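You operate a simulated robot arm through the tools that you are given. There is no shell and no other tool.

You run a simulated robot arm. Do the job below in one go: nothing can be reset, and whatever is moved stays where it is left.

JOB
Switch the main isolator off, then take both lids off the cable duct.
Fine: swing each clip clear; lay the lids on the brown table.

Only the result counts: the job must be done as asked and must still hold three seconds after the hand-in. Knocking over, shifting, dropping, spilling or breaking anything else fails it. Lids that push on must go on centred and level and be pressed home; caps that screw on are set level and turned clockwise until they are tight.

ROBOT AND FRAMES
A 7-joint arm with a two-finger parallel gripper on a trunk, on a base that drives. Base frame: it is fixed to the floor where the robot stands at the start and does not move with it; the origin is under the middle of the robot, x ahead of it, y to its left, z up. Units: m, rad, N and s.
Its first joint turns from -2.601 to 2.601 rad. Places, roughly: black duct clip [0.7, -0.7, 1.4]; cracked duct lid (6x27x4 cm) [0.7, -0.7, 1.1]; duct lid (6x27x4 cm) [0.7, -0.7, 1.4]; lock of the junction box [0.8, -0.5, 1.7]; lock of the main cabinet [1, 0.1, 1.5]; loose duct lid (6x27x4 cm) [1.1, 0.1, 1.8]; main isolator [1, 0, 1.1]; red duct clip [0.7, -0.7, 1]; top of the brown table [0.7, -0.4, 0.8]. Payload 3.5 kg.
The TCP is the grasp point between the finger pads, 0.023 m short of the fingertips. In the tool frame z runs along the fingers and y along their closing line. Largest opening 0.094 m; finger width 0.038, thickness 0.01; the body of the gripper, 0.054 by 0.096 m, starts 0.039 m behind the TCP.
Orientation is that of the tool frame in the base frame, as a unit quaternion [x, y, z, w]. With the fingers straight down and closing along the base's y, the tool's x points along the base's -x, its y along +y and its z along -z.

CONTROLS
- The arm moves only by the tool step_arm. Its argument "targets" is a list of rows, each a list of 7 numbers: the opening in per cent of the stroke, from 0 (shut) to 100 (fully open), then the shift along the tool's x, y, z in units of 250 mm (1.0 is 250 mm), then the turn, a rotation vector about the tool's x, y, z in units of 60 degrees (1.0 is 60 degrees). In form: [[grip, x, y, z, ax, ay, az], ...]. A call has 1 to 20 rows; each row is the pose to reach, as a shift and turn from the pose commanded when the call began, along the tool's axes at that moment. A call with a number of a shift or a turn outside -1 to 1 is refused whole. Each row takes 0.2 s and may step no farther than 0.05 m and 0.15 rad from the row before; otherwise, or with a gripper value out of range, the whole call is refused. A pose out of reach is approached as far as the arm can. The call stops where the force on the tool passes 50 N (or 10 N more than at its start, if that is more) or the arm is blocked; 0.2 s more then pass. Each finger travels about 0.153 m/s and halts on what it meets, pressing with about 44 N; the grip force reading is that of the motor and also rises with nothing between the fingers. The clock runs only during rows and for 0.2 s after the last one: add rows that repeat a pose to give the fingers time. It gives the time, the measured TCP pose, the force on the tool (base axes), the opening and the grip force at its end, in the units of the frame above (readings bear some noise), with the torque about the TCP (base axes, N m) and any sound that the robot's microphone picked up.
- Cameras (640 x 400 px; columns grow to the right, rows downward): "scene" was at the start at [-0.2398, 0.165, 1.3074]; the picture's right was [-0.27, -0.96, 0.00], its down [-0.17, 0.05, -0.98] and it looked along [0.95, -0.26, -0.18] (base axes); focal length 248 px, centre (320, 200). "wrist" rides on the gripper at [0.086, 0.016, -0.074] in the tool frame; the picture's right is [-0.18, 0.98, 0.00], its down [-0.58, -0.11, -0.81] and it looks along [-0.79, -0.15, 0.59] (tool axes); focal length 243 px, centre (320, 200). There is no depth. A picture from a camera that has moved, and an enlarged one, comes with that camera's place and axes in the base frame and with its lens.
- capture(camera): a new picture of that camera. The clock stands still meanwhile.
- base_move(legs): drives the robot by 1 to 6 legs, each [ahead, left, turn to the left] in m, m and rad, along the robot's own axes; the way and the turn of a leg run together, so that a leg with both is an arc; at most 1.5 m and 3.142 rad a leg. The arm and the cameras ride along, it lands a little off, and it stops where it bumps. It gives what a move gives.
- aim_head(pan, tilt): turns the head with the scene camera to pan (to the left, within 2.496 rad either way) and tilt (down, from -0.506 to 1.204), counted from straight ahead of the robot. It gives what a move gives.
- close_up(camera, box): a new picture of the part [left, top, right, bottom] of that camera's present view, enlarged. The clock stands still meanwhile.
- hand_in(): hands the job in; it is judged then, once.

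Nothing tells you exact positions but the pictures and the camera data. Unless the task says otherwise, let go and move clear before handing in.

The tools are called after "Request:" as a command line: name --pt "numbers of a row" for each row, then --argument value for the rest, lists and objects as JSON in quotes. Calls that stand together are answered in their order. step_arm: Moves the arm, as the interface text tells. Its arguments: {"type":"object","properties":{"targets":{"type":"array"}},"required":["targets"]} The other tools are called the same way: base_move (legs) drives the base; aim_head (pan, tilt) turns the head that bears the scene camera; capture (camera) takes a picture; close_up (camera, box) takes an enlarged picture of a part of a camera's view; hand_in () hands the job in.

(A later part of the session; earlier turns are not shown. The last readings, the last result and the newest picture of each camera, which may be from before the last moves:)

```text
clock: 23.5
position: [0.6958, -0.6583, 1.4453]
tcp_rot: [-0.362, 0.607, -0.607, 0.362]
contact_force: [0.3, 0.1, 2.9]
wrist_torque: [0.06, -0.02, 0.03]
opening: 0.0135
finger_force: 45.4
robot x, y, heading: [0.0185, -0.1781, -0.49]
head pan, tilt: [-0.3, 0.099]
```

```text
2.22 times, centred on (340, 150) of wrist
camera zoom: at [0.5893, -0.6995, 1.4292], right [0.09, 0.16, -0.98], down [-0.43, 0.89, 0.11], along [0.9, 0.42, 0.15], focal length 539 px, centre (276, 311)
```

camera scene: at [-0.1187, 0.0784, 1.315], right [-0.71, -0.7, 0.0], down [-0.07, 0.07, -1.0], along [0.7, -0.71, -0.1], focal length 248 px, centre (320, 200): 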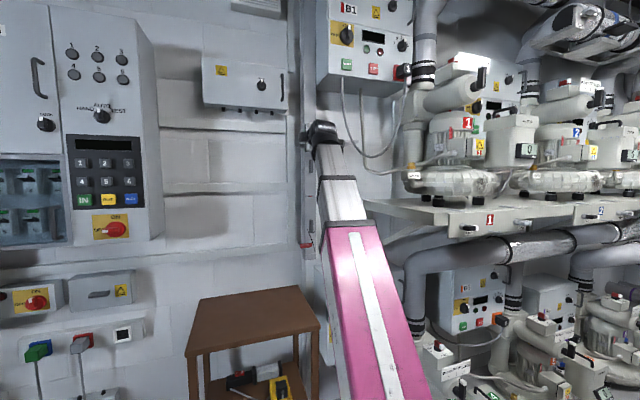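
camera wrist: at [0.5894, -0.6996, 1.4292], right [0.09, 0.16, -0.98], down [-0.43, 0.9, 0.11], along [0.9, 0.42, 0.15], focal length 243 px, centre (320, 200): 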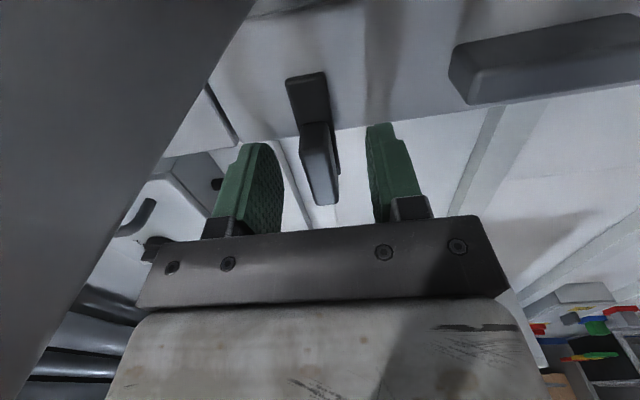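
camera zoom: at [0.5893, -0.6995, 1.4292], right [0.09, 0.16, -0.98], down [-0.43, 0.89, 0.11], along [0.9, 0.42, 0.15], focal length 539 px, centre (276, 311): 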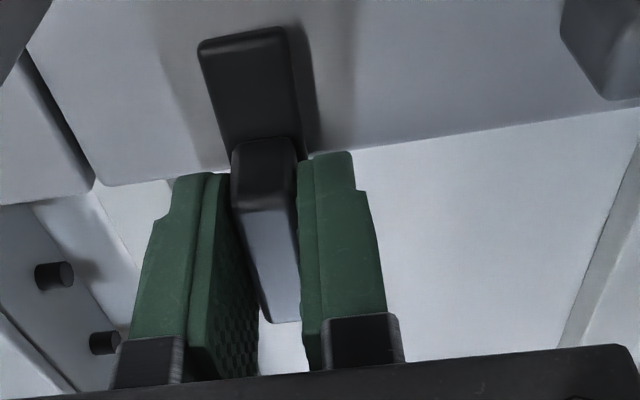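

Gripped cleanly. I test the swing direction with a small 15° clockwise (tip down) turn about the pivot.

Request:
step_arm --pt "0 -0.0005 0.0073 0 0 0 0.125" --pt "0 -0.0019 0.0145 0 0 0 0.25"

Request:
close_up --camera "wrist" --box '[220, 60, 460, 240]'

```text
clock: 24.1
position: [0.6958, -0.6597, 1.4464]
tcp_rot: [-0.278, 0.648, -0.558, 0.437]
contact_force: [0.4, -7.6, 25.1]
wrist_torque: [-1.53, 1.17, -0.73]
opening: 0.0223
finger_force: 44.8
robot x, y, heading: [0.0169, -0.178, -0.492]
head pan, tilt: [-0.3, 0.099]
```

```text
2.22 times, centred on (340, 150) of wrist
camera zoom: at [0.5924, -0.6934, 1.4064], right [0.21, 0.38, -0.9], down [-0.45, 0.85, 0.25], along [0.87, 0.36, 0.35], focal length 539 px, centre (276, 311)
```

zoom: 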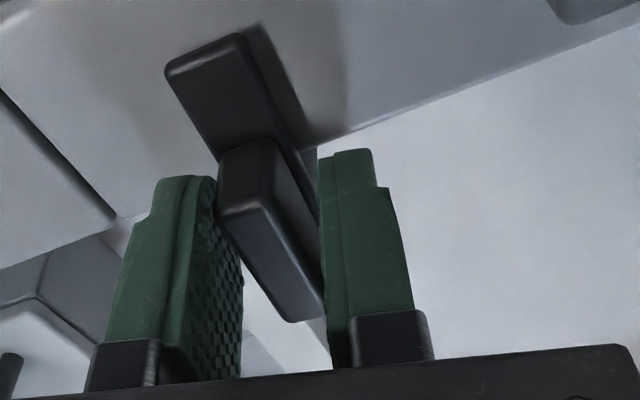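

The clip would not go down; the fingers were levered open instead, so it swings upward. I return to level and re-close, then test upward.

Request:
step_arm --pt "0 -0.001 -0.0073 0 0 0 -0.125" --pt "0 -0.0019 -0.0145 0 0 0 -0.25" --pt "0 -0.0019 -0.0145 0 0 0 -0.25" --pt "0 -0.0019 -0.0145 0 0 0 -0.25"

Request:
step_arm --pt "0 -0.0005 -0.0073 0 0 0 -0.125" --pt "0 -0.0019 -0.0145 0 0 0 -0.25"

Request:
close_up --camera "wrist" --box '[220, 60, 460, 240]'

```text
clock: 25.1
position: [0.6955, -0.6577, 1.447]
tcp_rot: [-0.362, 0.609, -0.606, 0.363]
contact_force: [-1.5, -12.6, -1.1]
wrist_torque: [-0.21, -0.24, 0.05]
opening: 0.0135
finger_force: 44.6
robot x, y, heading: [0.0173, -0.179, -0.493]
head pan, tilt: [-0.3, 0.099]
```

```text
clock: 25.7
position: [0.6949, -0.6578, 1.4462]
tcp_rot: [0.399, -0.58, 0.63, -0.328]
contact_force: [4.0, -11.9, -3.7]
wrist_torque: [2.77, -5.95, -0.76]
opening: 0.0139
finger_force: 45.0
robot x, y, heading: [0.0145, -0.1803, -0.493]
head pan, tilt: [-0.3, 0.099]
stopped in row 2: the force on the tool passed its limit at 55 N (the readings are from after the stop); the commanded pose is now the measured one
```

```text
2.22 times, centred on (340, 150) of wrist
camera zoom: at [0.5882, -0.7008, 1.4407], right [0.04, 0.05, -1.0], down [-0.44, 0.9, 0.03], along [0.9, 0.43, 0.06], focal length 539 px, centre (276, 311)
```

zoom: 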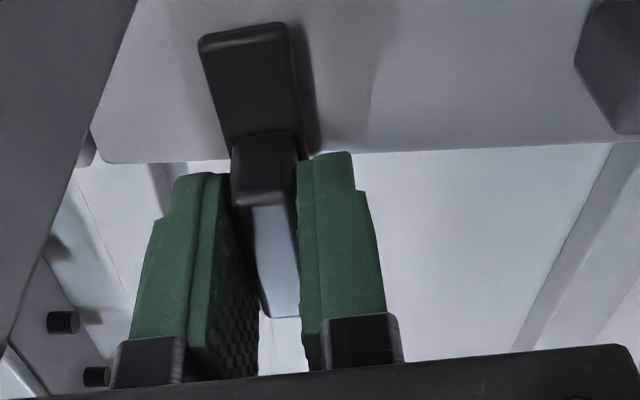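

The clip does turn with the tool counter-clockwise (tip up), but the load got high early. I look at both views before going on.

Request:
capture --camera "wrist"

Request:
close_up --camera "scene" --box '[260, 80, 380, 190]'

Request:
close_up --camera "scene" --box '[285, 110, 345, 160]'

```text
taken
camera wrist: at [0.5882, -0.7008, 1.4407], right [0.04, 0.05, -1.0], down [-0.44, 0.9, 0.03], along [0.9, 0.43, 0.06], focal length 243 px, centre (320, 200)
```

wrist: 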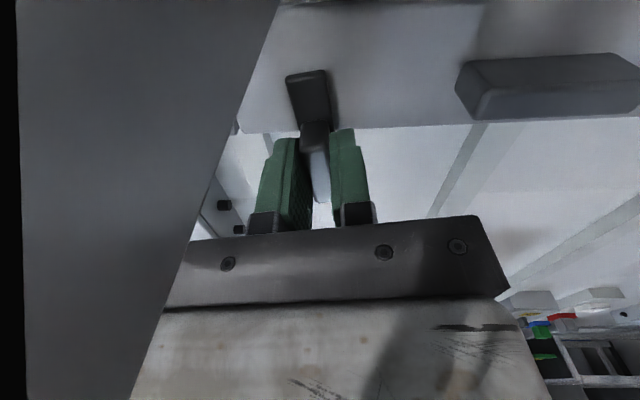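

```text
3.64 times, centred on (320, 135) of scene
camera zoom: at [-0.1185, 0.0777, 1.3152], right [-0.71, -0.7, 0.0], down [-0.07, 0.07, -0.99], along [0.7, -0.71, -0.1], focal length 900 px, centre (320, 436)
```

zoom: 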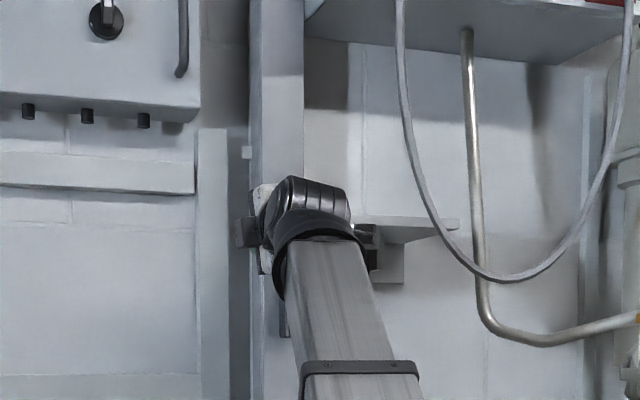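

```text
8.00 times, centred on (315, 135) of scene
camera zoom: at [-0.1185, 0.0777, 1.3152], right [-0.71, -0.7, 0.0], down [-0.07, 0.07, -0.99], along [0.7, -0.71, -0.1], focal length 1980 px, centre (360, 720)
```

zoom: 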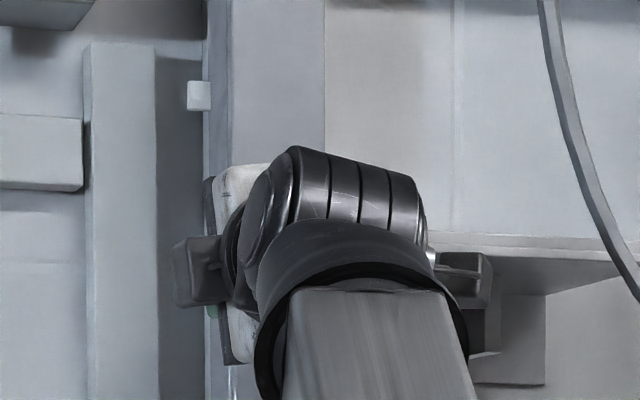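

The wrist camera's housing touched the underside of the small shelf right of the duct, which explains the load; the clip itself does turn upward. I release, roll back and retreat, then will regrip with the camera on the left side.

Request:
step_arm --pt "15 0 0 0 0 0 0" --pt "30 0 0 0 0 0 0.03" --pt "45 0 0 0 0 0 0.1" --pt "45 0 0 -0.04 0 0 0.1" --pt "45 0 0 -0.12 0 0 0.1" --pt "45 0 0 -0.3 0 0 0.1" --pt "45 -0.1 0 -0.48 0 0 0.1"

Request:
capture --camera "wrist"

Request:
close_up --camera "scene" --box '[280, 100, 380, 180]'

```text
refused: row 7 steps farther than a row can; nothing moved
```

```text
taken
camera wrist: at [0.5882, -0.7008, 1.4407], right [0.04, 0.05, -1.0], down [-0.44, 0.9, 0.03], along [0.9, 0.43, 0.06], focal length 243 px, centre (320, 200)
```

wrist: 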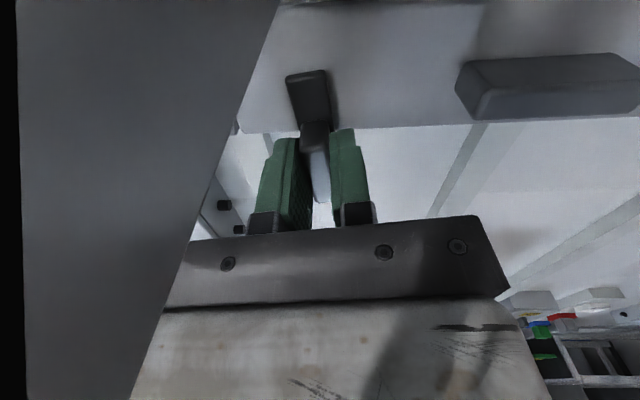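

```text
5.00 times, centred on (330, 140) of scene
camera zoom: at [-0.1185, 0.0777, 1.3152], right [-0.71, -0.7, 0.0], down [-0.07, 0.07, -0.99], along [0.7, -0.71, -0.1], focal length 1238 px, centre (270, 500)
```

zoom: 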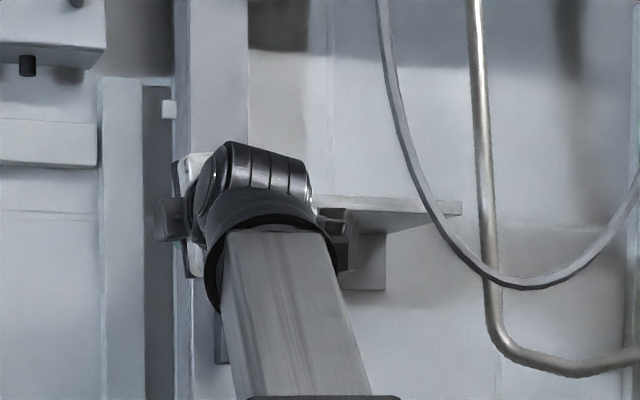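

The last row stepped a hair too far. I resend with shorter steps.

Request:
step_arm --pt "15 0 0 0 0 0 0" --pt "30 0 0 0 0 0 0.03" --pt "45 0 0 0 0 0 0.1" --pt "45 0 0 -0.04 0 0 0.1" --pt "45 0 0 -0.12 0 0 0.1" --pt "45 0 0 -0.28 0 0 0.1" --pt "45 -0.08 0 -0.43 0 0 0.1" --pt "45 -0.16 0 -0.58 0 0 0.1"

Request:
capture --camera "wrist"

Request:
close_up --camera "scene" --box '[280, 100, 380, 180]'

```text
clock: 27.5
position: [0.584, -0.553, 1.4378]
tcp_rot: [0.373, -0.599, 0.614, -0.354]
contact_force: [0.1, -1.0, -0.3]
wrist_torque: [0.0, -0.03, -0.01]
opening: 0.0423
finger_force: 0.0
robot x, y, heading: [0.0161, -0.1795, -0.493]
head pan, tilt: [-0.3, 0.099]
```

```text
taken
camera wrist: at [0.4782, -0.5944, 1.4231], right [0.08, 0.13, -0.99], down [-0.44, 0.89, 0.08], along [0.9, 0.43, 0.12], focal length 243 px, centre (320, 200)
```

wrist: 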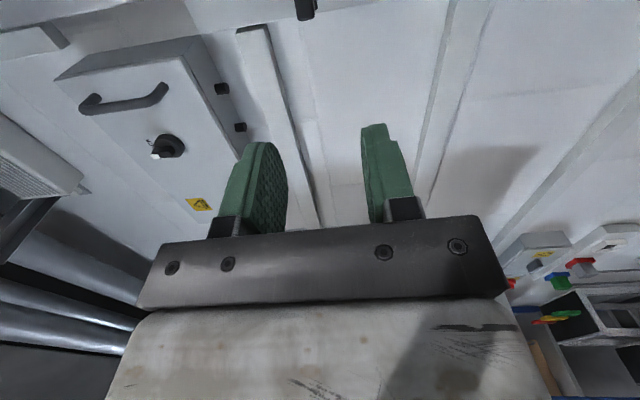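

```text
5.00 times, centred on (330, 140) of scene
camera zoom: at [-0.1185, 0.0785, 1.315], right [-0.71, -0.7, 0.0], down [-0.07, 0.07, -1.0], along [0.7, -0.71, -0.1], focal length 1238 px, centre (270, 500)
```

zoom: 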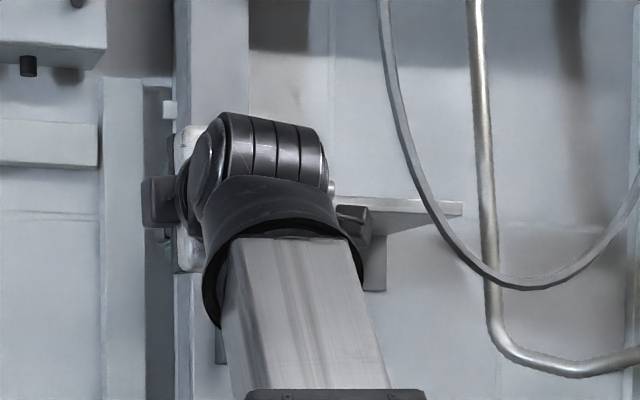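

Clear of the clip. I roll the gripper 180° about its axis in free space so the camera sits on the left, away from the shelf.

Request:
step_arm --pt "45 0 0 -0.05 0 0 0.14" --pt "45 0 0 -0.1 0 0 0.28" --pt "45 0 0 -0.1 0 0 0.42" --pt "45 0 0 -0.1 0 0 0.56" --pt "45 0 0 -0.1 0 0 0.7" --pt "45 0 0 -0.1 0 0 0.84" --pt "45 0 0 -0.1 0 0 0.98"

Request:
step_arm --pt "45 0 0 0 0 0 0.14" --pt "45 0 0 0 0 0 0.28" --pt "45 0 0 0 0 0 0.42" --pt "45 0 0 0 0 0 0.56" --pt "45 0 0 0 0 0 0.7" --pt "45 0 0 0 0 0 0.84" --pt "45 0 0 0 0 0 0.98"

Request:
step_arm --pt "45 0 0 0 0 0 0.14" --pt "45 0 0 0 0 0 0.28" --pt "45 0 0 0 0 0 0.42" --pt "45 0 0 0 0 0 0.56" --pt "45 0 0 0 0 0 0.7" --pt "45 0 0 0 0 0 0.84" --pt "45 0 0 0 0 0 0.98"

Request:
capture --camera "wrist"

Request:
capture --camera "scene"

```text
clock: 29.1
position: [0.5638, -0.5423, 1.441]
tcp_rot: [-0.03, 0.704, -0.36, 0.611]
contact_force: [-0.8, -0.2, -0.4]
wrist_torque: [-0.04, 0.0, -0.02]
opening: 0.0424
finger_force: 0.1
robot x, y, heading: [0.0198, -0.1808, -0.492]
head pan, tilt: [-0.3, 0.099]
```

```text
clock: 30.7
position: [0.5649, -0.5416, 1.4405]
tcp_rot: [0.319, 0.629, -0.014, 0.709]
contact_force: [0.2, -0.9, -0.8]
wrist_torque: [-0.02, 0.01, -0.01]
opening: 0.0425
finger_force: 0.2
robot x, y, heading: [0.0129, -0.1835, -0.495]
head pan, tilt: [-0.3, 0.099]
```

```text
clock: 32.3
position: [0.5638, -0.5407, 1.4404]
tcp_rot: [0.587, 0.392, 0.336, 0.624]
contact_force: [-0.5, 0.2, 0.0]
wrist_torque: [0.03, -0.01, -0.01]
opening: 0.0423
finger_force: 0.1
robot x, y, heading: [0.0124, -0.1812, -0.494]
head pan, tilt: [-0.3, 0.099]
```

```text
taken
camera wrist: at [0.5385, -0.4293, 1.4471], right [-0.05, -0.08, 1.0], down [-0.99, -0.14, -0.06], along [0.15, -0.99, -0.07], focal length 243 px, centre (320, 200)
```

wrist: 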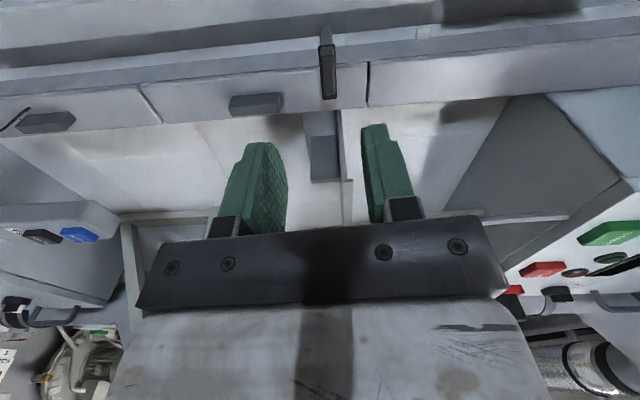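

```text
taken
camera scene: at [-0.1186, 0.0785, 1.315], right [-0.71, -0.7, 0.0], down [-0.07, 0.07, -1.0], along [0.7, -0.71, -0.1], focal length 248 px, centre (320, 200)
```

scene: 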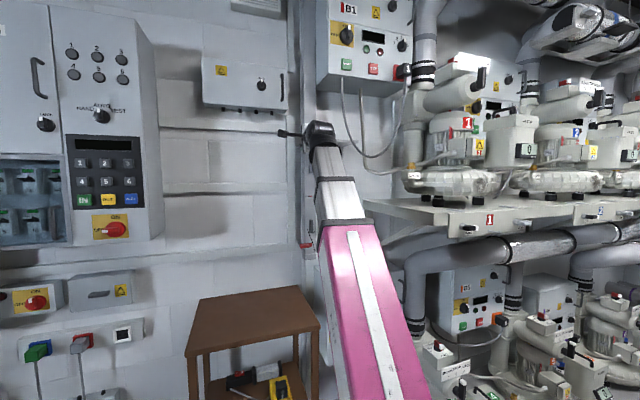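

Now the wrist view shows the duct side-on with the black clip, lids and gaps. I zoom in on it.

Request:
close_up --camera "wrist" --box '[270, 10, 430, 110]'

Request:
close_up --camera "wrist" --box '[0, 40, 300, 160]'

```text
4.00 times, centred on (350, 60) of wrist
camera zoom: at [0.5385, -0.4293, 1.4471], right [-0.05, -0.08, 1.0], down [-0.99, -0.14, -0.06], along [0.15, -0.99, -0.07], focal length 970 px, centre (200, 760)
```

zoom: 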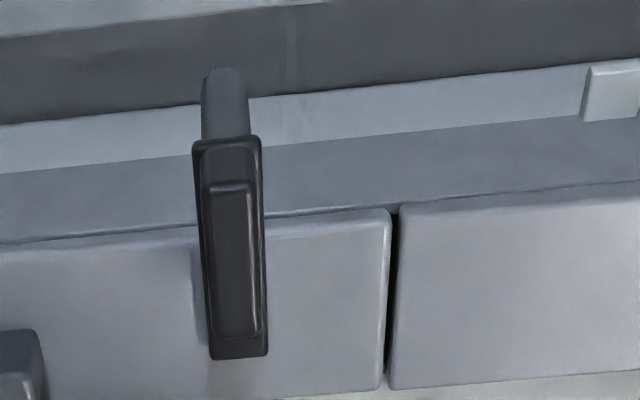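

```text
2.13 times, centred on (150, 100) of wrist
camera zoom: at [0.5385, -0.4293, 1.4471], right [-0.05, -0.08, 1.0], down [-0.99, -0.14, -0.06], along [0.15, -0.99, -0.07], focal length 518 px, centre (683, 413)
```

zoom: 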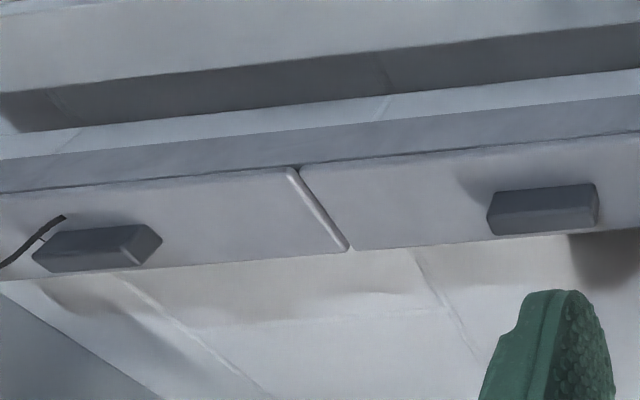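

The clip is back at level after release, its post at the left. I level the roll and come closer in front of it for a precise measure.

Request:
step_arm --pt "50 -0.08 0.0035 0.158 0 0 0.045" --pt "50 -0.161 0.007 0.316 0 0 0.0907"

Request:
capture --camera "wrist"

Request:
close_up --camera "wrist" --box '[240, 20, 400, 120]'

```text
clock: 32.9
position: [0.6132, -0.6132, 1.4475]
tcp_rot: [0.604, 0.365, 0.365, 0.607]
contact_force: [0.6, -1.0, 0.4]
wrist_torque: [-0.01, 0.01, 0.02]
opening: 0.0469
finger_force: 0.1
robot x, y, heading: [0.0188, -0.182, -0.489]
head pan, tilt: [-0.3, 0.099]
```

```text
taken
camera wrist: at [0.5871, -0.5024, 1.4624], right [-0.09, -0.16, 0.98], down [-0.98, -0.14, -0.11], along [0.15, -0.98, -0.14], focal length 243 px, centre (320, 200)
```

wrist: 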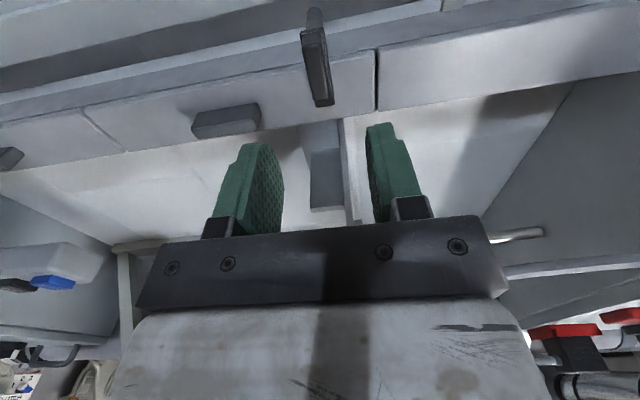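

```text
4.00 times, centred on (320, 70) of wrist
camera zoom: at [0.5871, -0.5024, 1.4624], right [-0.09, -0.16, 0.98], down [-0.98, -0.14, -0.11], along [0.15, -0.98, -0.14], focal length 970 px, centre (320, 720)
```

zoom: 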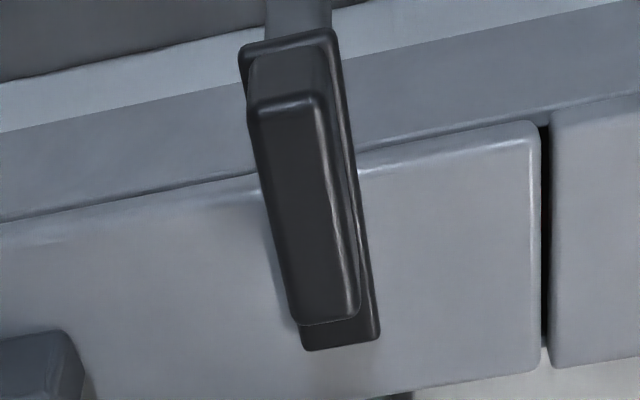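

Clip measured again: base r 0.234–0.294 at z 1.446, level, pivot about r 0.242. I advance around the tab and close on it.

Request:
step_arm --pt "50 0 -0.006 0.15 0 0 0" --pt "50 0 -0.006 0.3 0 0 0" --pt "50 0 -0.006 0.378 0 0 0" --pt "25 0 -0.006 0.378 0 0 0" --pt "10 0 -0.006 0.378 0 0 0" --pt "0 0 -0.006 0.378 0 0 0" --pt "0 0 -0.006 0.378 0 0 0"

Request:
capture --camera "wrist"

```text
clock: 34.5
position: [0.6973, -0.657, 1.4463]
tcp_rot: [0.604, 0.364, 0.366, 0.607]
contact_force: [1.9, -1.9, -0.1]
wrist_torque: [-0.03, 0.0, -0.28]
opening: 0.0176
finger_force: 44.9
robot x, y, heading: [0.0187, -0.1772, -0.491]
head pan, tilt: [-0.3, 0.099]
```

```text
taken
camera wrist: at [0.673, -0.5461, 1.461], right [-0.09, -0.16, 0.98], down [-0.98, -0.14, -0.11], along [0.15, -0.98, -0.14], focal length 243 px, centre (320, 200)
```

wrist: 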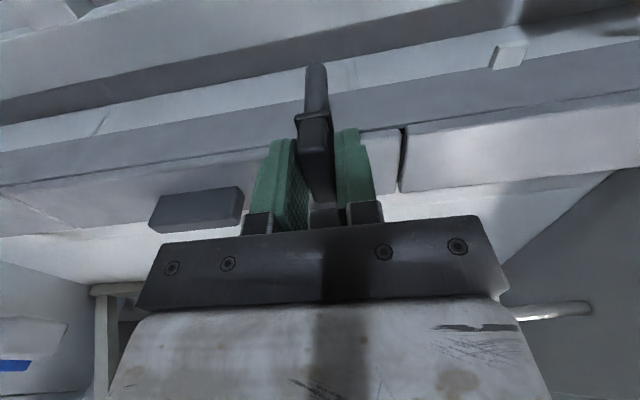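

Gripped, though at 17.6 mm rather than 13.5 mm. I zoom in to see what the pads hold.

Request:
close_up --camera "wrist" --box '[240, 50, 400, 240]'

Request:
close_up --camera "scene" --box '[285, 110, 345, 160]'

```text
2.11 times, centred on (320, 145) of wrist
camera zoom: at [0.673, -0.5461, 1.461], right [-0.09, -0.16, 0.98], down [-0.98, -0.14, -0.11], along [0.15, -0.98, -0.14], focal length 511 px, centre (320, 316)
```

zoom: 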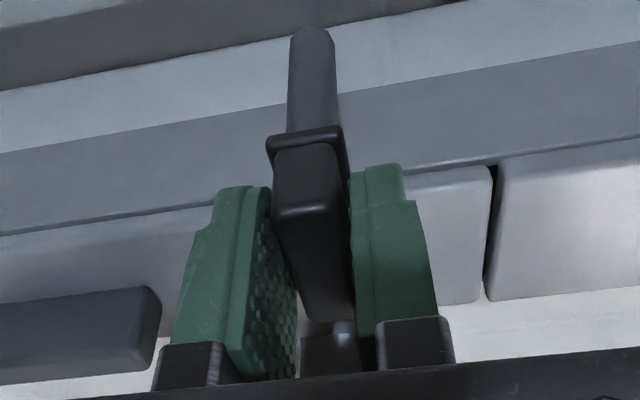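

```text
8.00 times, centred on (315, 135) of scene
camera zoom: at [-0.1185, 0.0784, 1.3151], right [-0.71, -0.7, 0.0], down [-0.07, 0.07, -0.99], along [0.7, -0.71, -0.1], focal length 1980 px, centre (360, 720)
```

zoom: 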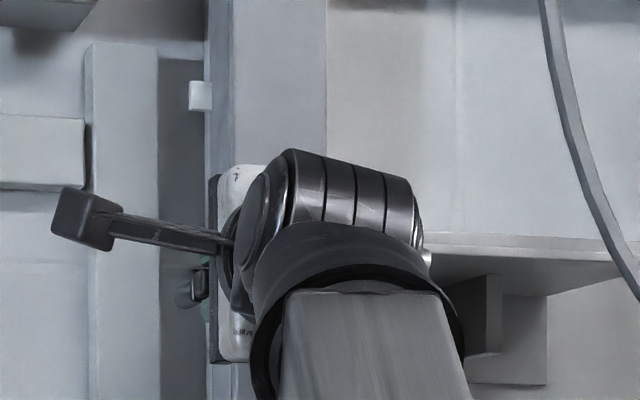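

The grip is square (no torque), probably reaching the base plate's sides too. I swing up 15° about the pivot first and check loads.

Request:
step_arm --pt "0 0.0005 0.0073 0 0 0 -0.125" --pt "0 0.0019 0.0145 0 0 0 -0.25"

Request:
close_up --camera "wrist" --box '[240, 50, 400, 240]'

```text
clock: 35.1
position: [0.6989, -0.6573, 1.4482]
tcp_rot: [0.551, 0.44, 0.282, 0.65]
contact_force: [1.4, 3.6, -2.1]
wrist_torque: [-0.09, -0.18, -0.41]
opening: 0.0175
finger_force: 45.2
robot x, y, heading: [0.0192, -0.1801, -0.491]
head pan, tilt: [-0.3, 0.099]
```

```text
2.11 times, centred on (320, 145) of wrist
camera zoom: at [0.6737, -0.5448, 1.4407], right [0.03, 0.07, 1.0], down [-0.99, -0.14, 0.04], along [0.15, -0.99, 0.07], focal length 511 px, centre (320, 316)
```

zoom: 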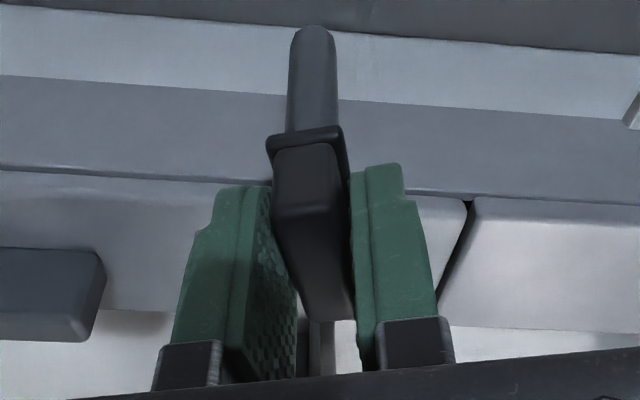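

It turns freely now with tiny loads. I swing a further 45°.

Request:
step_arm --pt "0 0.0005 0.0073 0 0 0 -0.125" --pt "0 0.0019 0.0145 0 0 0 -0.25" --pt "0 0.0043 0.0214 0 0 0 -0.375" --pt "0 0.0075 0.028 0 0 0 -0.5" --pt "0 0.0116 0.0341 0 0 0 -0.625" --pt "0 0.0164 0.0396 0 0 0 -0.75"

Request:
capture --camera "wrist"

```text
clock: 36.5
position: [0.702, -0.6525, 1.4566]
tcp_rot: [0.34, 0.62, 0.01, 0.707]
contact_force: [-12.4, -2.7, -33.2]
wrist_torque: [-0.11, 0.26, -0.57]
opening: 0.0175
finger_force: 45.1
robot x, y, heading: [0.0172, -0.1791, -0.493]
head pan, tilt: [-0.3, 0.099]
```

```text
taken
camera wrist: at [0.6617, -0.5679, 1.3876], right [0.36, 0.67, 0.65], down [-0.89, 0.04, 0.45], along [0.28, -0.74, 0.62], focal length 243 px, centre (320, 200)
```

wrist: 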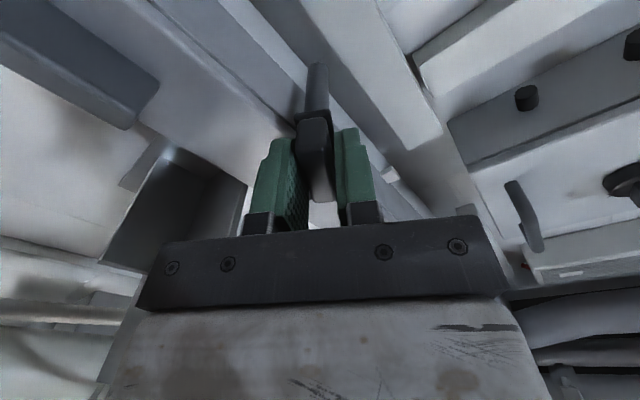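

Loads grew from a slightly too long lever (about 11.5 mm fits better). I correct by 2 mm and swing another 30° to vertical.

Request:
step_arm --pt "0 0.005 -0.0087 0 0 0 0" --pt "0 0.0054 -0.0027 0 0 0 -0.125" --pt "0 0.0066 0.0032 0 0 0 -0.25" --pt "0 0.0085 0.0089 0 0 0 -0.375" --pt "0 0.0112 0.0143 0 0 0 -0.5"

Request:
capture --camera "wrist"

Request:
close_up --camera "scene" --box '[285, 110, 345, 160]'

```text
clock: 37.7
position: [0.7025, -0.648, 1.4571]
tcp_rot: [0.169, 0.685, -0.173, 0.688]
contact_force: [-10.3, -2.9, -20.4]
wrist_torque: [-0.18, -0.6, -0.15]
opening: 0.0179
finger_force: 44.7
robot x, y, heading: [0.0185, -0.1822, -0.494]
head pan, tilt: [-0.3, 0.099]
```

```text
taken
camera wrist: at [0.6453, -0.5997, 1.3694], right [0.46, 0.87, 0.18], down [-0.77, 0.28, 0.58], along [0.45, -0.4, 0.8], focal length 243 px, centre (320, 200)
```

wrist: 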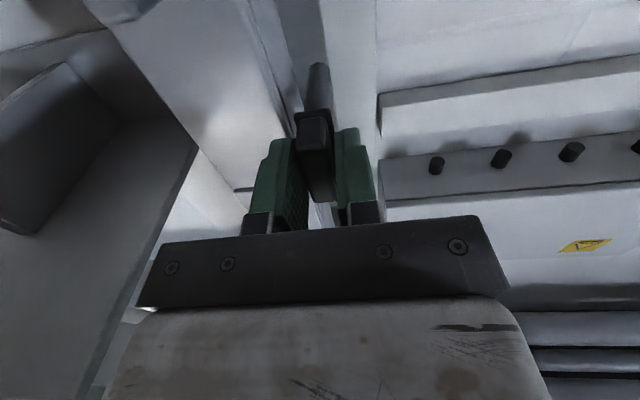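

```text
8.00 times, centred on (315, 135) of scene
camera zoom: at [-0.1187, 0.0781, 1.3151], right [-0.71, -0.7, 0.0], down [-0.07, 0.07, -0.99], along [0.7, -0.71, -0.1], focal length 1980 px, centre (360, 720)
```

zoom: 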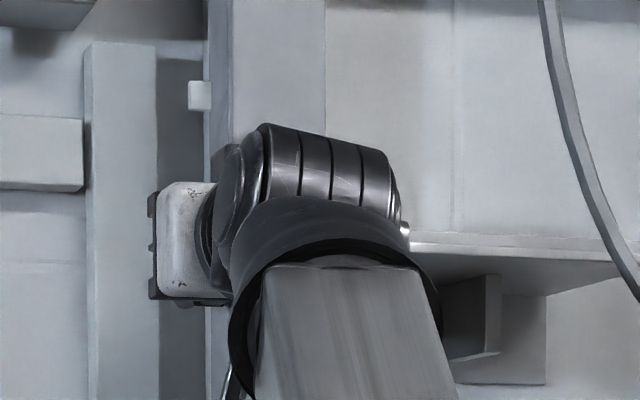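

The clip is vertical. I ease the load and turn about 15° further so it rests past upright, watching the loads.

Request:
step_arm --pt "0 0.004 -0.002 0 0 0 0" --pt "0 0.0044 0.004 0 0 0 -0.125" --pt "0 0.0056 0.0099 0 0 0 -0.25"

Request:
close_up --camera "wrist" --box '[200, 40, 440, 240]'

```text
clock: 38.5
position: [0.7029, -0.6467, 1.4572]
tcp_rot: [0.08, 0.698, -0.261, 0.662]
contact_force: [-12.2, -14.9, 12.7]
wrist_torque: [1.61, -1.13, 0.74]
opening: 0.026
finger_force: 45.3
robot x, y, heading: [0.0185, -0.18, -0.494]
head pan, tilt: [-0.3, 0.099]
```

```text
2.00 times, centred on (320, 140) of wrist
camera zoom: at [0.6355, -0.6187, 1.3688], right [0.47, 0.88, -0.08], down [-0.7, 0.42, 0.58], along [0.54, -0.22, 0.81], focal length 485 px, centre (320, 320)
```

zoom: 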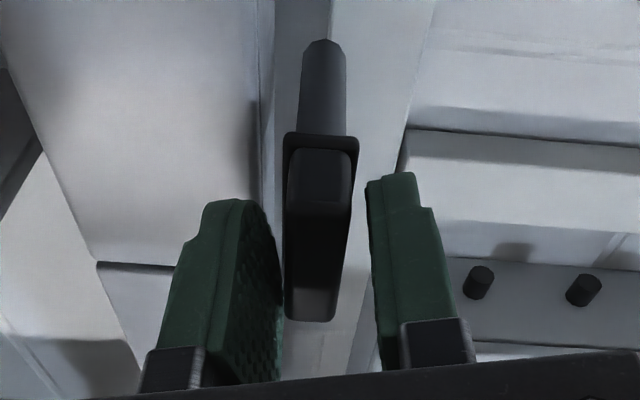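

That met the end stop (about 90°): the clip is fully up. I roll back the extra turn, open and retreat.

Request:
step_arm --pt "0 0 -0.006 0 0 0 0.125" --pt "5 0 -0.011 0 0 0 0.25" --pt "30 0 -0.011 0 0 0 0.25" --pt "45 0 -0.011 0 0 0 0.25" --pt "45 0 -0.011 -0.05 0 0 0.25" --pt "45 0 -0.011 -0.2 0 0 0.25" --pt "45 0 -0.011 -0.38 0 0 0.25"

Request:
capture --camera "wrist"

Request:
close_up --camera "scene" --box '[285, 110, 345, 160]'

```text
clock: 40.1
position: [0.6199, -0.6012, 1.4554]
tcp_rot: [0.17, 0.685, -0.172, 0.688]
contact_force: [-0.2, 0.7, 0.2]
wrist_torque: [0.01, -0.02, -0.01]
opening: 0.0423
finger_force: 0.1
robot x, y, heading: [0.0181, -0.1794, -0.494]
head pan, tilt: [-0.3, 0.099]
```

```text
taken
camera wrist: at [0.5616, -0.5533, 1.3681], right [0.46, 0.87, 0.18], down [-0.77, 0.28, 0.58], along [0.45, -0.4, 0.8], focal length 243 px, centre (320, 200)
```

wrist: 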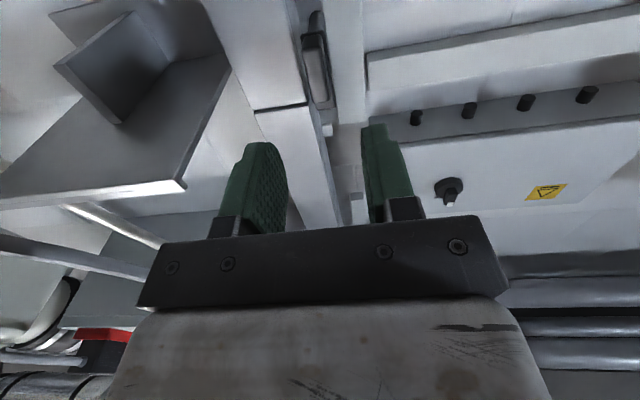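

```text
8.00 times, centred on (315, 135) of scene
camera zoom: at [-0.1186, 0.0784, 1.315], right [-0.71, -0.7, 0.0], down [-0.07, 0.07, -1.0], along [0.7, -0.71, -0.1], focal length 1980 px, centre (360, 720)
```

zoom: 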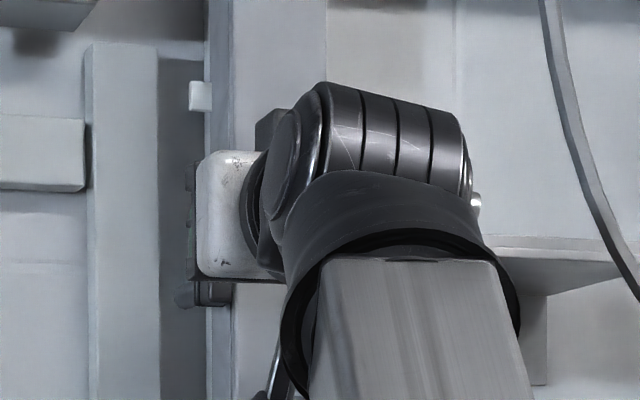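

The black clip stays upright, clear of the lid. Next I go in front of the upper lid's handle (about r 0.29, z 1.356), fingers closing sideways.

Request:
step_arm --pt "50 0.13 -0.065 -0.04 0 0 0" --pt "50 0.26 -0.13 -0.06 0 0 0" --pt "50 0.4 -0.196 -0.08 0 0 0"

Request:
capture --camera "wrist"

Request:
close_up --camera "wrist" --box '[200, 0, 440, 150]'

Request:
close_up --camera "scene" --box '[280, 90, 380, 190]'

```text
clock: 40.9
position: [0.5778, -0.6347, 1.3558]
tcp_rot: [0.169, 0.684, -0.172, 0.688]
contact_force: [-0.5, -0.5, 0.2]
wrist_torque: [0.0, 0.01, -0.01]
opening: 0.0472
finger_force: 0.0
robot x, y, heading: [0.0207, -0.1812, -0.495]
head pan, tilt: [-0.3, 0.099]
```

```text
taken
camera wrist: at [0.5203, -0.5874, 1.2688], right [0.46, 0.87, 0.18], down [-0.77, 0.28, 0.58], along [0.45, -0.4, 0.8], focal length 243 px, centre (320, 200)
```

wrist: 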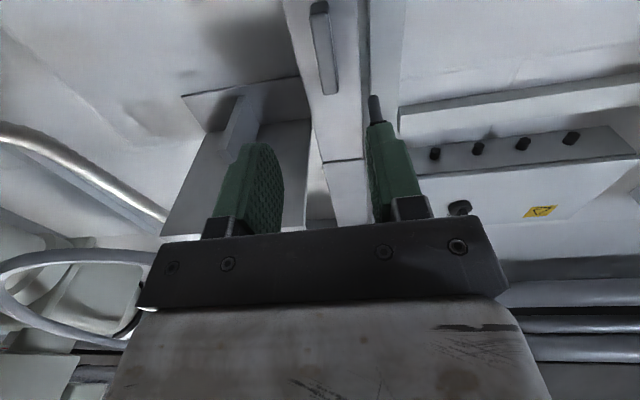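

```text
2.67 times, centred on (320, 75) of wrist
camera zoom: at [0.5203, -0.5874, 1.2688], right [0.46, 0.87, 0.18], down [-0.77, 0.28, 0.58], along [0.45, -0.4, 0.8], focal length 647 px, centre (320, 533)
```

zoom: 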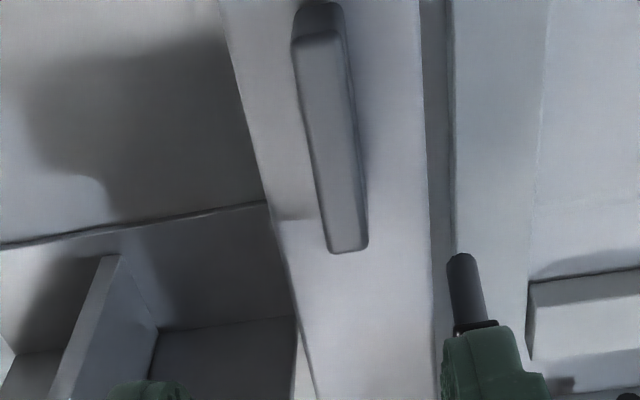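

```text
4.00 times, centred on (330, 140) of scene
camera zoom: at [-0.1187, 0.0784, 1.315], right [-0.71, -0.7, 0.0], down [-0.07, 0.07, -1.0], along [0.7, -0.71, -0.1], focal length 990 px, centre (280, 440)
```

zoom: 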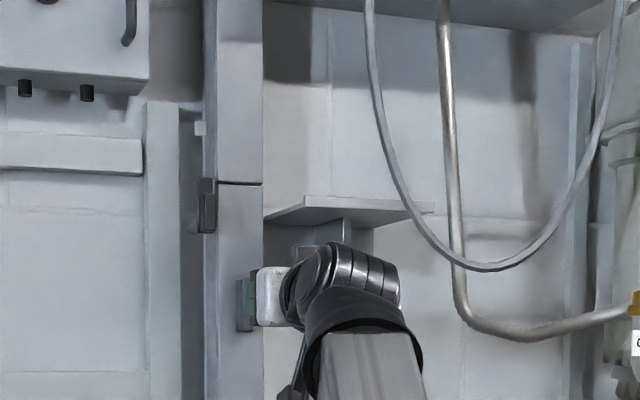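

The handle's centre lies near r 0.287, z 1.356, its front about n 0.932, 12 mm wide. I approach it, 5 mm left, with fingertips stopping short of the lid face.

Request:
step_arm --pt "50 0 0.02 0.16 0 0 0" --pt "50 0 0.02 0.32 0 0 0" --pt "50 0 0.02 0.42 0 0 0" --pt "50 0 0.02 0.46 0 0 0"

Request:
close_up --camera "wrist" --box '[200, 40, 440, 240]'

Request:
close_up --camera "scene" --box '[285, 130, 345, 180]'

```text
clock: 41.9
position: [0.6845, -0.6864, 1.3576]
tcp_rot: [0.169, 0.684, -0.173, 0.688]
contact_force: [-0.3, 0.3, -0.6]
wrist_torque: [0.03, 0.01, 0.01]
opening: 0.0471
finger_force: 0.3
robot x, y, heading: [0.016, -0.1815, -0.494]
head pan, tilt: [-0.3, 0.099]
```

```text
2.00 times, centred on (320, 140) of wrist
camera zoom: at [0.6265, -0.6387, 1.269], right [0.46, 0.87, 0.18], down [-0.77, 0.28, 0.58], along [0.45, -0.4, 0.8], focal length 485 px, centre (320, 320)
```

zoom: 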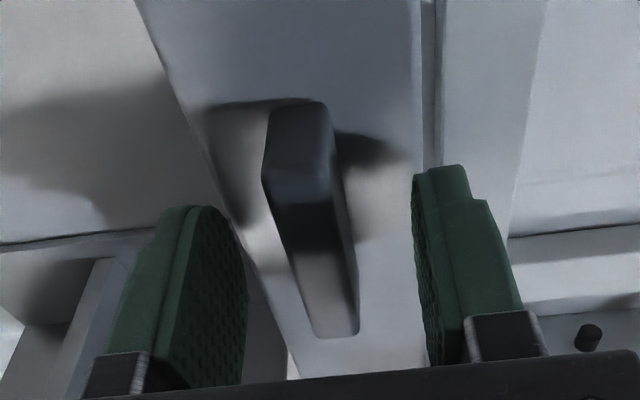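

```text
8.00 times, centred on (315, 155) of scene
camera zoom: at [-0.1186, 0.0785, 1.315], right [-0.71, -0.7, 0.0], down [-0.07, 0.07, -1.0], along [0.7, -0.71, -0.1], focal length 1980 px, centre (360, 560)
```

zoom: 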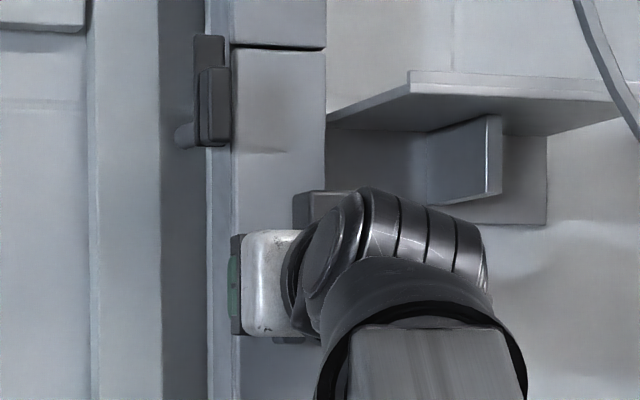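

The handle is centred between the fingers, tips about 6 mm off the lid face. I close on the handle.

Request:
step_arm --pt "30 0 0 0 0 0 0" --pt "15 0 0 0 0 0 0" --pt "0 0 0 0 0 0 0" --pt "0 0 0 0 0 0 0" --pt "0 0 0 0 0 0 0"

Request:
close_up --camera "wrist" --box '[200, 40, 440, 240]'

```text
clock: 43.1
position: [0.6844, -0.6863, 1.356]
tcp_rot: [0.169, 0.684, -0.172, 0.688]
contact_force: [1.4, 1.0, 1.1]
wrist_torque: [0.2, -0.16, 0.64]
opening: 0.0136
finger_force: 44.3
robot x, y, heading: [0.0171, -0.1787, -0.489]
head pan, tilt: [-0.3, 0.099]
```

```text
2.00 times, centred on (320, 140) of wrist
camera zoom: at [0.6264, -0.6386, 1.2689], right [0.46, 0.87, 0.18], down [-0.77, 0.28, 0.58], along [0.45, -0.4, 0.8], focal length 485 px, centre (320, 320)
```

zoom: 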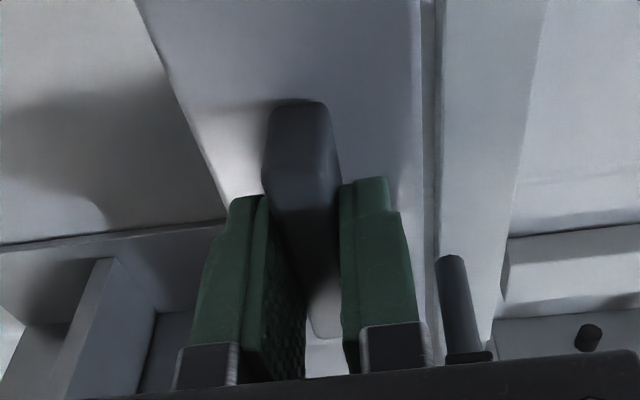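

Handle gripped. I pull straight out slowly, 15 mm at first, watching the force.

Request:
step_arm --pt "0 0 0 -0.01 0 0 0" --pt "0 0 0 -0.02 0 0 0" --pt "0 0 0 -0.03 0 0 0" --pt "0 0 0 -0.045 0 0 0" --pt "0 0 0 -0.06 0 0 0"

Request:
close_up --camera "wrist" --box '[200, 0, 440, 240]'

Request:
close_up --camera "scene" --box '[285, 130, 345, 180]'

```text
clock: 44.3
position: [0.6698, -0.6797, 1.3557]
tcp_rot: [0.17, 0.684, -0.172, 0.688]
contact_force: [-0.3, 0.0, 0.4]
wrist_torque: [0.01, 0.0, -0.01]
opening: 0.0132
finger_force: 44.0
robot x, y, heading: [0.0174, -0.1796, -0.496]
head pan, tilt: [-0.3, 0.099]
```

```text
1.67 times, centred on (320, 120) of wrist
camera zoom: at [0.6122, -0.6314, 1.2681], right [0.46, 0.87, 0.18], down [-0.77, 0.28, 0.58], along [0.45, -0.4, 0.8], focal length 404 px, centre (320, 333)
```

zoom: 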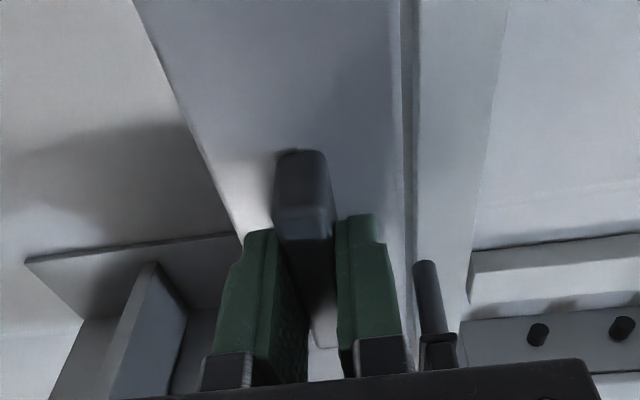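

```text
8.00 times, centred on (315, 155) of scene
camera zoom: at [-0.1186, 0.0785, 1.315], right [-0.71, -0.7, 0.0], down [-0.07, 0.07, -1.0], along [0.7, -0.71, -0.1], focal length 1980 px, centre (360, 560)
```

zoom: 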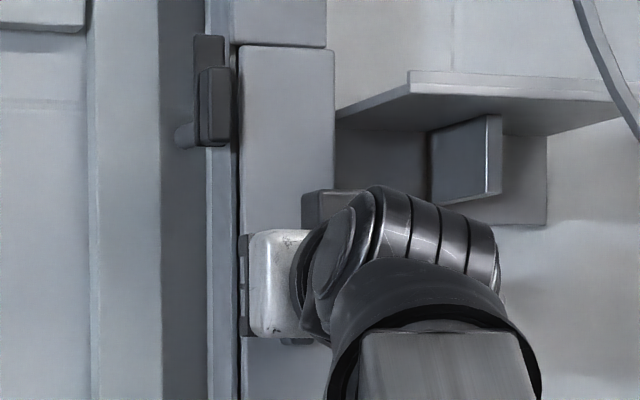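

The lid came away freely and follows the gripper. I pull it well clear of the duct.

Request:
step_arm --pt "0 0 0 -0.1 0 0 0" --pt "0 0 0 -0.24 0 0 0" --pt "0 0 0 -0.4 0 0 0" --pt "0 0 0 -0.56 0 0 0" --pt "0 0 0 -0.68 0 0 0"

Request:
capture --camera "scene"

Request:
capture --camera "wrist"

```text
clock: 45.5
position: [0.5203, -0.5997, 1.3561]
tcp_rot: [0.169, 0.685, -0.171, 0.688]
contact_force: [0.7, -0.3, -0.5]
wrist_torque: [0.02, 0.04, 0.01]
opening: 0.0135
finger_force: 44.0
robot x, y, heading: [0.0159, -0.1794, -0.491]
head pan, tilt: [-0.3, 0.099]
```

```text
taken
camera scene: at [-0.1186, 0.0784, 1.315], right [-0.71, -0.7, 0.0], down [-0.07, 0.07, -1.0], along [0.7, -0.71, -0.1], focal length 248 px, centre (320, 200)
```

scene: 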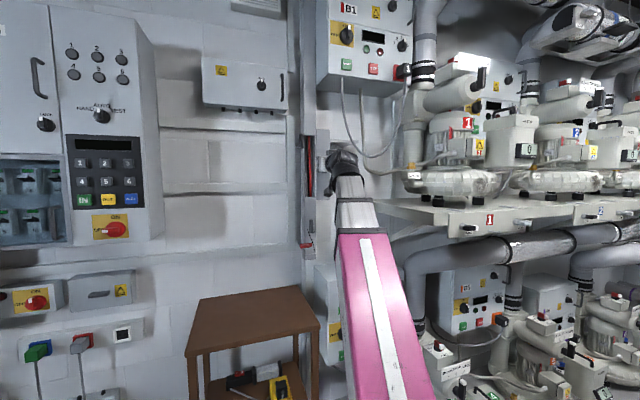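

```text
taken
camera wrist: at [0.4613, -0.5514, 1.2672], right [0.46, 0.87, 0.18], down [-0.77, 0.28, 0.58], along [0.45, -0.4, 0.8], focal length 243 px, centre (320, 200)
```

wrist: 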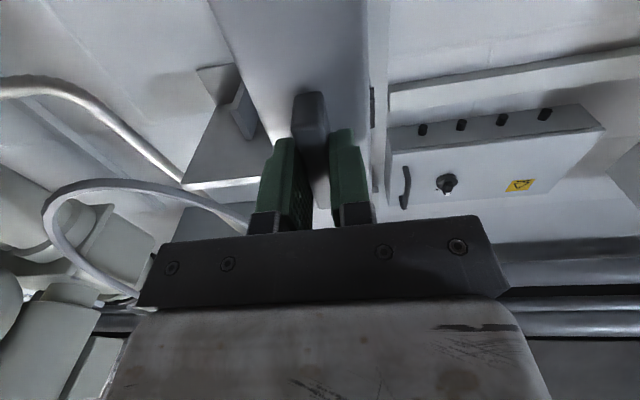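

The upper lid is out and firmly held; the duct shows its wires. I carry it left over the table at this height.

Request:
step_arm --pt "0 0 0.18 0 0 0 0" --pt "0 0 0.36 0 0 0 0" --pt "0 0 0.54 0 0 0 0" --pt "0 0 0.72 0 0 0 0" --pt "0 0 0.9 0 0 0 0" --pt "0 0 0.98 0 0 0 0"

Request:
step_arm --pt "0 0 0.04 -0.04 0 0.125 0" --pt "0 0 0.08 -0.08 0 0.25 0" --pt "0 0 0.12 -0.12 0 0.375 0" --pt "0 0 0.16 -0.12 0 0.5 0" --pt "0 0 0.2 -0.12 0 0.625 0" --pt "0 0 0.24 -0.12 0 0.75 0"

Request:
capture --camera "scene"

```text
clock: 46.9
position: [0.633, -0.3835, 1.3552]
tcp_rot: [0.17, 0.685, -0.172, 0.688]
contact_force: [0.0, -0.1, 0.0]
wrist_torque: [0.03, -0.01, -0.01]
opening: 0.0134
finger_force: 44.1
robot x, y, heading: [0.0157, -0.18, -0.493]
head pan, tilt: [-0.3, 0.099]
```

```text
clock: 48.3
position: [0.6348, -0.3169, 1.3542]
tcp_rot: [0.223, 0.896, -0.094, 0.372]
contact_force: [0.3, 0.7, -0.3]
wrist_torque: [0.01, 0.01, 0.02]
opening: 0.0133
finger_force: 44.1
robot x, y, heading: [0.0166, -0.1809, -0.487]
head pan, tilt: [-0.3, 0.099]
```

```text
taken
camera scene: at [-0.1186, 0.0785, 1.315], right [-0.71, -0.7, 0.0], down [-0.07, 0.07, -1.0], along [0.7, -0.71, -0.1], focal length 248 px, centre (320, 200)
```

scene: 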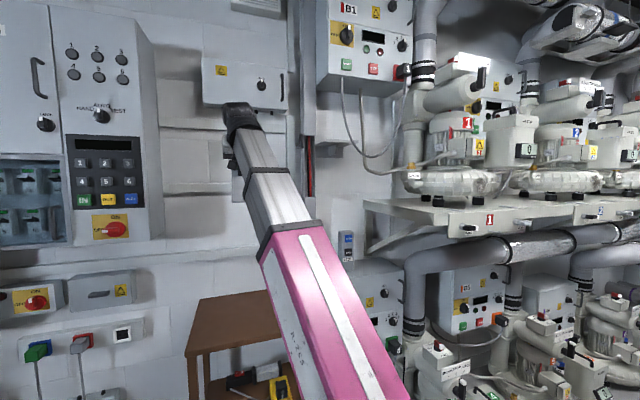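

The lid is over the table, tool at 45°. I finish the pitch to straight down.

Request:
step_arm --pt "0 0 0 0 0 0.125 0" --pt "0 0 0 0 0 0.25 0" --pt "0 0 0 0 0 0.375 0" --pt "0 0 0 0 0 0.5 0" --pt "0 0 0 0 0 0.625 0" --pt "0 0 0 0 0 0.75 0"

Request:
aim_head --pan 0.1 --tilt 0.35

Request:
capture --camera "scene"

Request:
capture --camera "wrist"

```text
clock: 49.3
position: [0.6394, -0.3194, 1.3565]
tcp_rot: [0.239, 0.954, -0.046, 0.176]
contact_force: [15.1, -4.3, -13.4]
wrist_torque: [-0.53, -0.58, -0.46]
opening: 0.0135
finger_force: 43.7
out of reach, approached as far as the arm can: row 4
robot x, y, heading: [0.016, -0.1743, -0.488]
head pan, tilt: [-0.3, 0.099]
stopped in row 4: the force on the tool passed its limit at 98 N (the readings are from after the stop); the commanded pose is now the measured one
```

```text
clock: 50.1
position: [0.6396, -0.3192, 1.3559]
tcp_rot: [0.239, 0.954, -0.045, 0.175]
contact_force: [23.7, -5.9, -25.9]
wrist_torque: [-1.37, -1.62, -0.9]
opening: 0.0132
finger_force: 43.6
robot x, y, heading: [0.0187, -0.1802, -0.489]
head pan, tilt: [0.099, 0.351]
```

```text
taken
camera scene: at [-0.0972, 0.1083, 1.2917], right [-0.38, -0.92, 0.0], down [-0.32, 0.13, -0.94], along [0.87, -0.36, -0.34], focal length 248 px, centre (320, 200)
```

scene: 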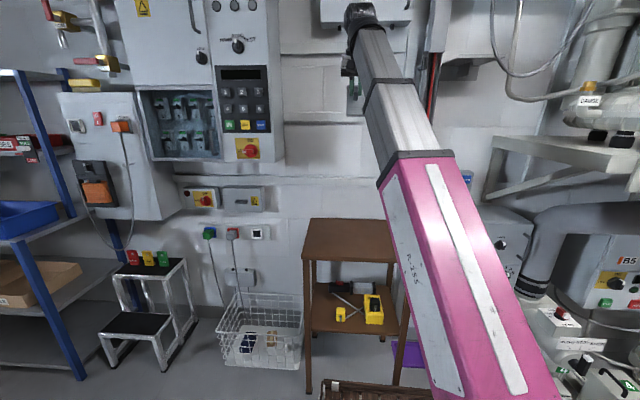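

```text
taken
camera wrist: at [0.552, -0.2546, 1.3944], right [0.61, 0.79, 0.06], down [0.18, -0.22, 0.96], along [0.77, -0.58, -0.27], focal length 243 px, centre (320, 200)
```

wrist: 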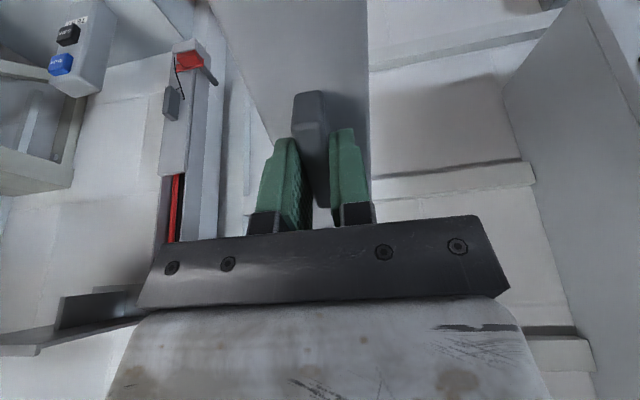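

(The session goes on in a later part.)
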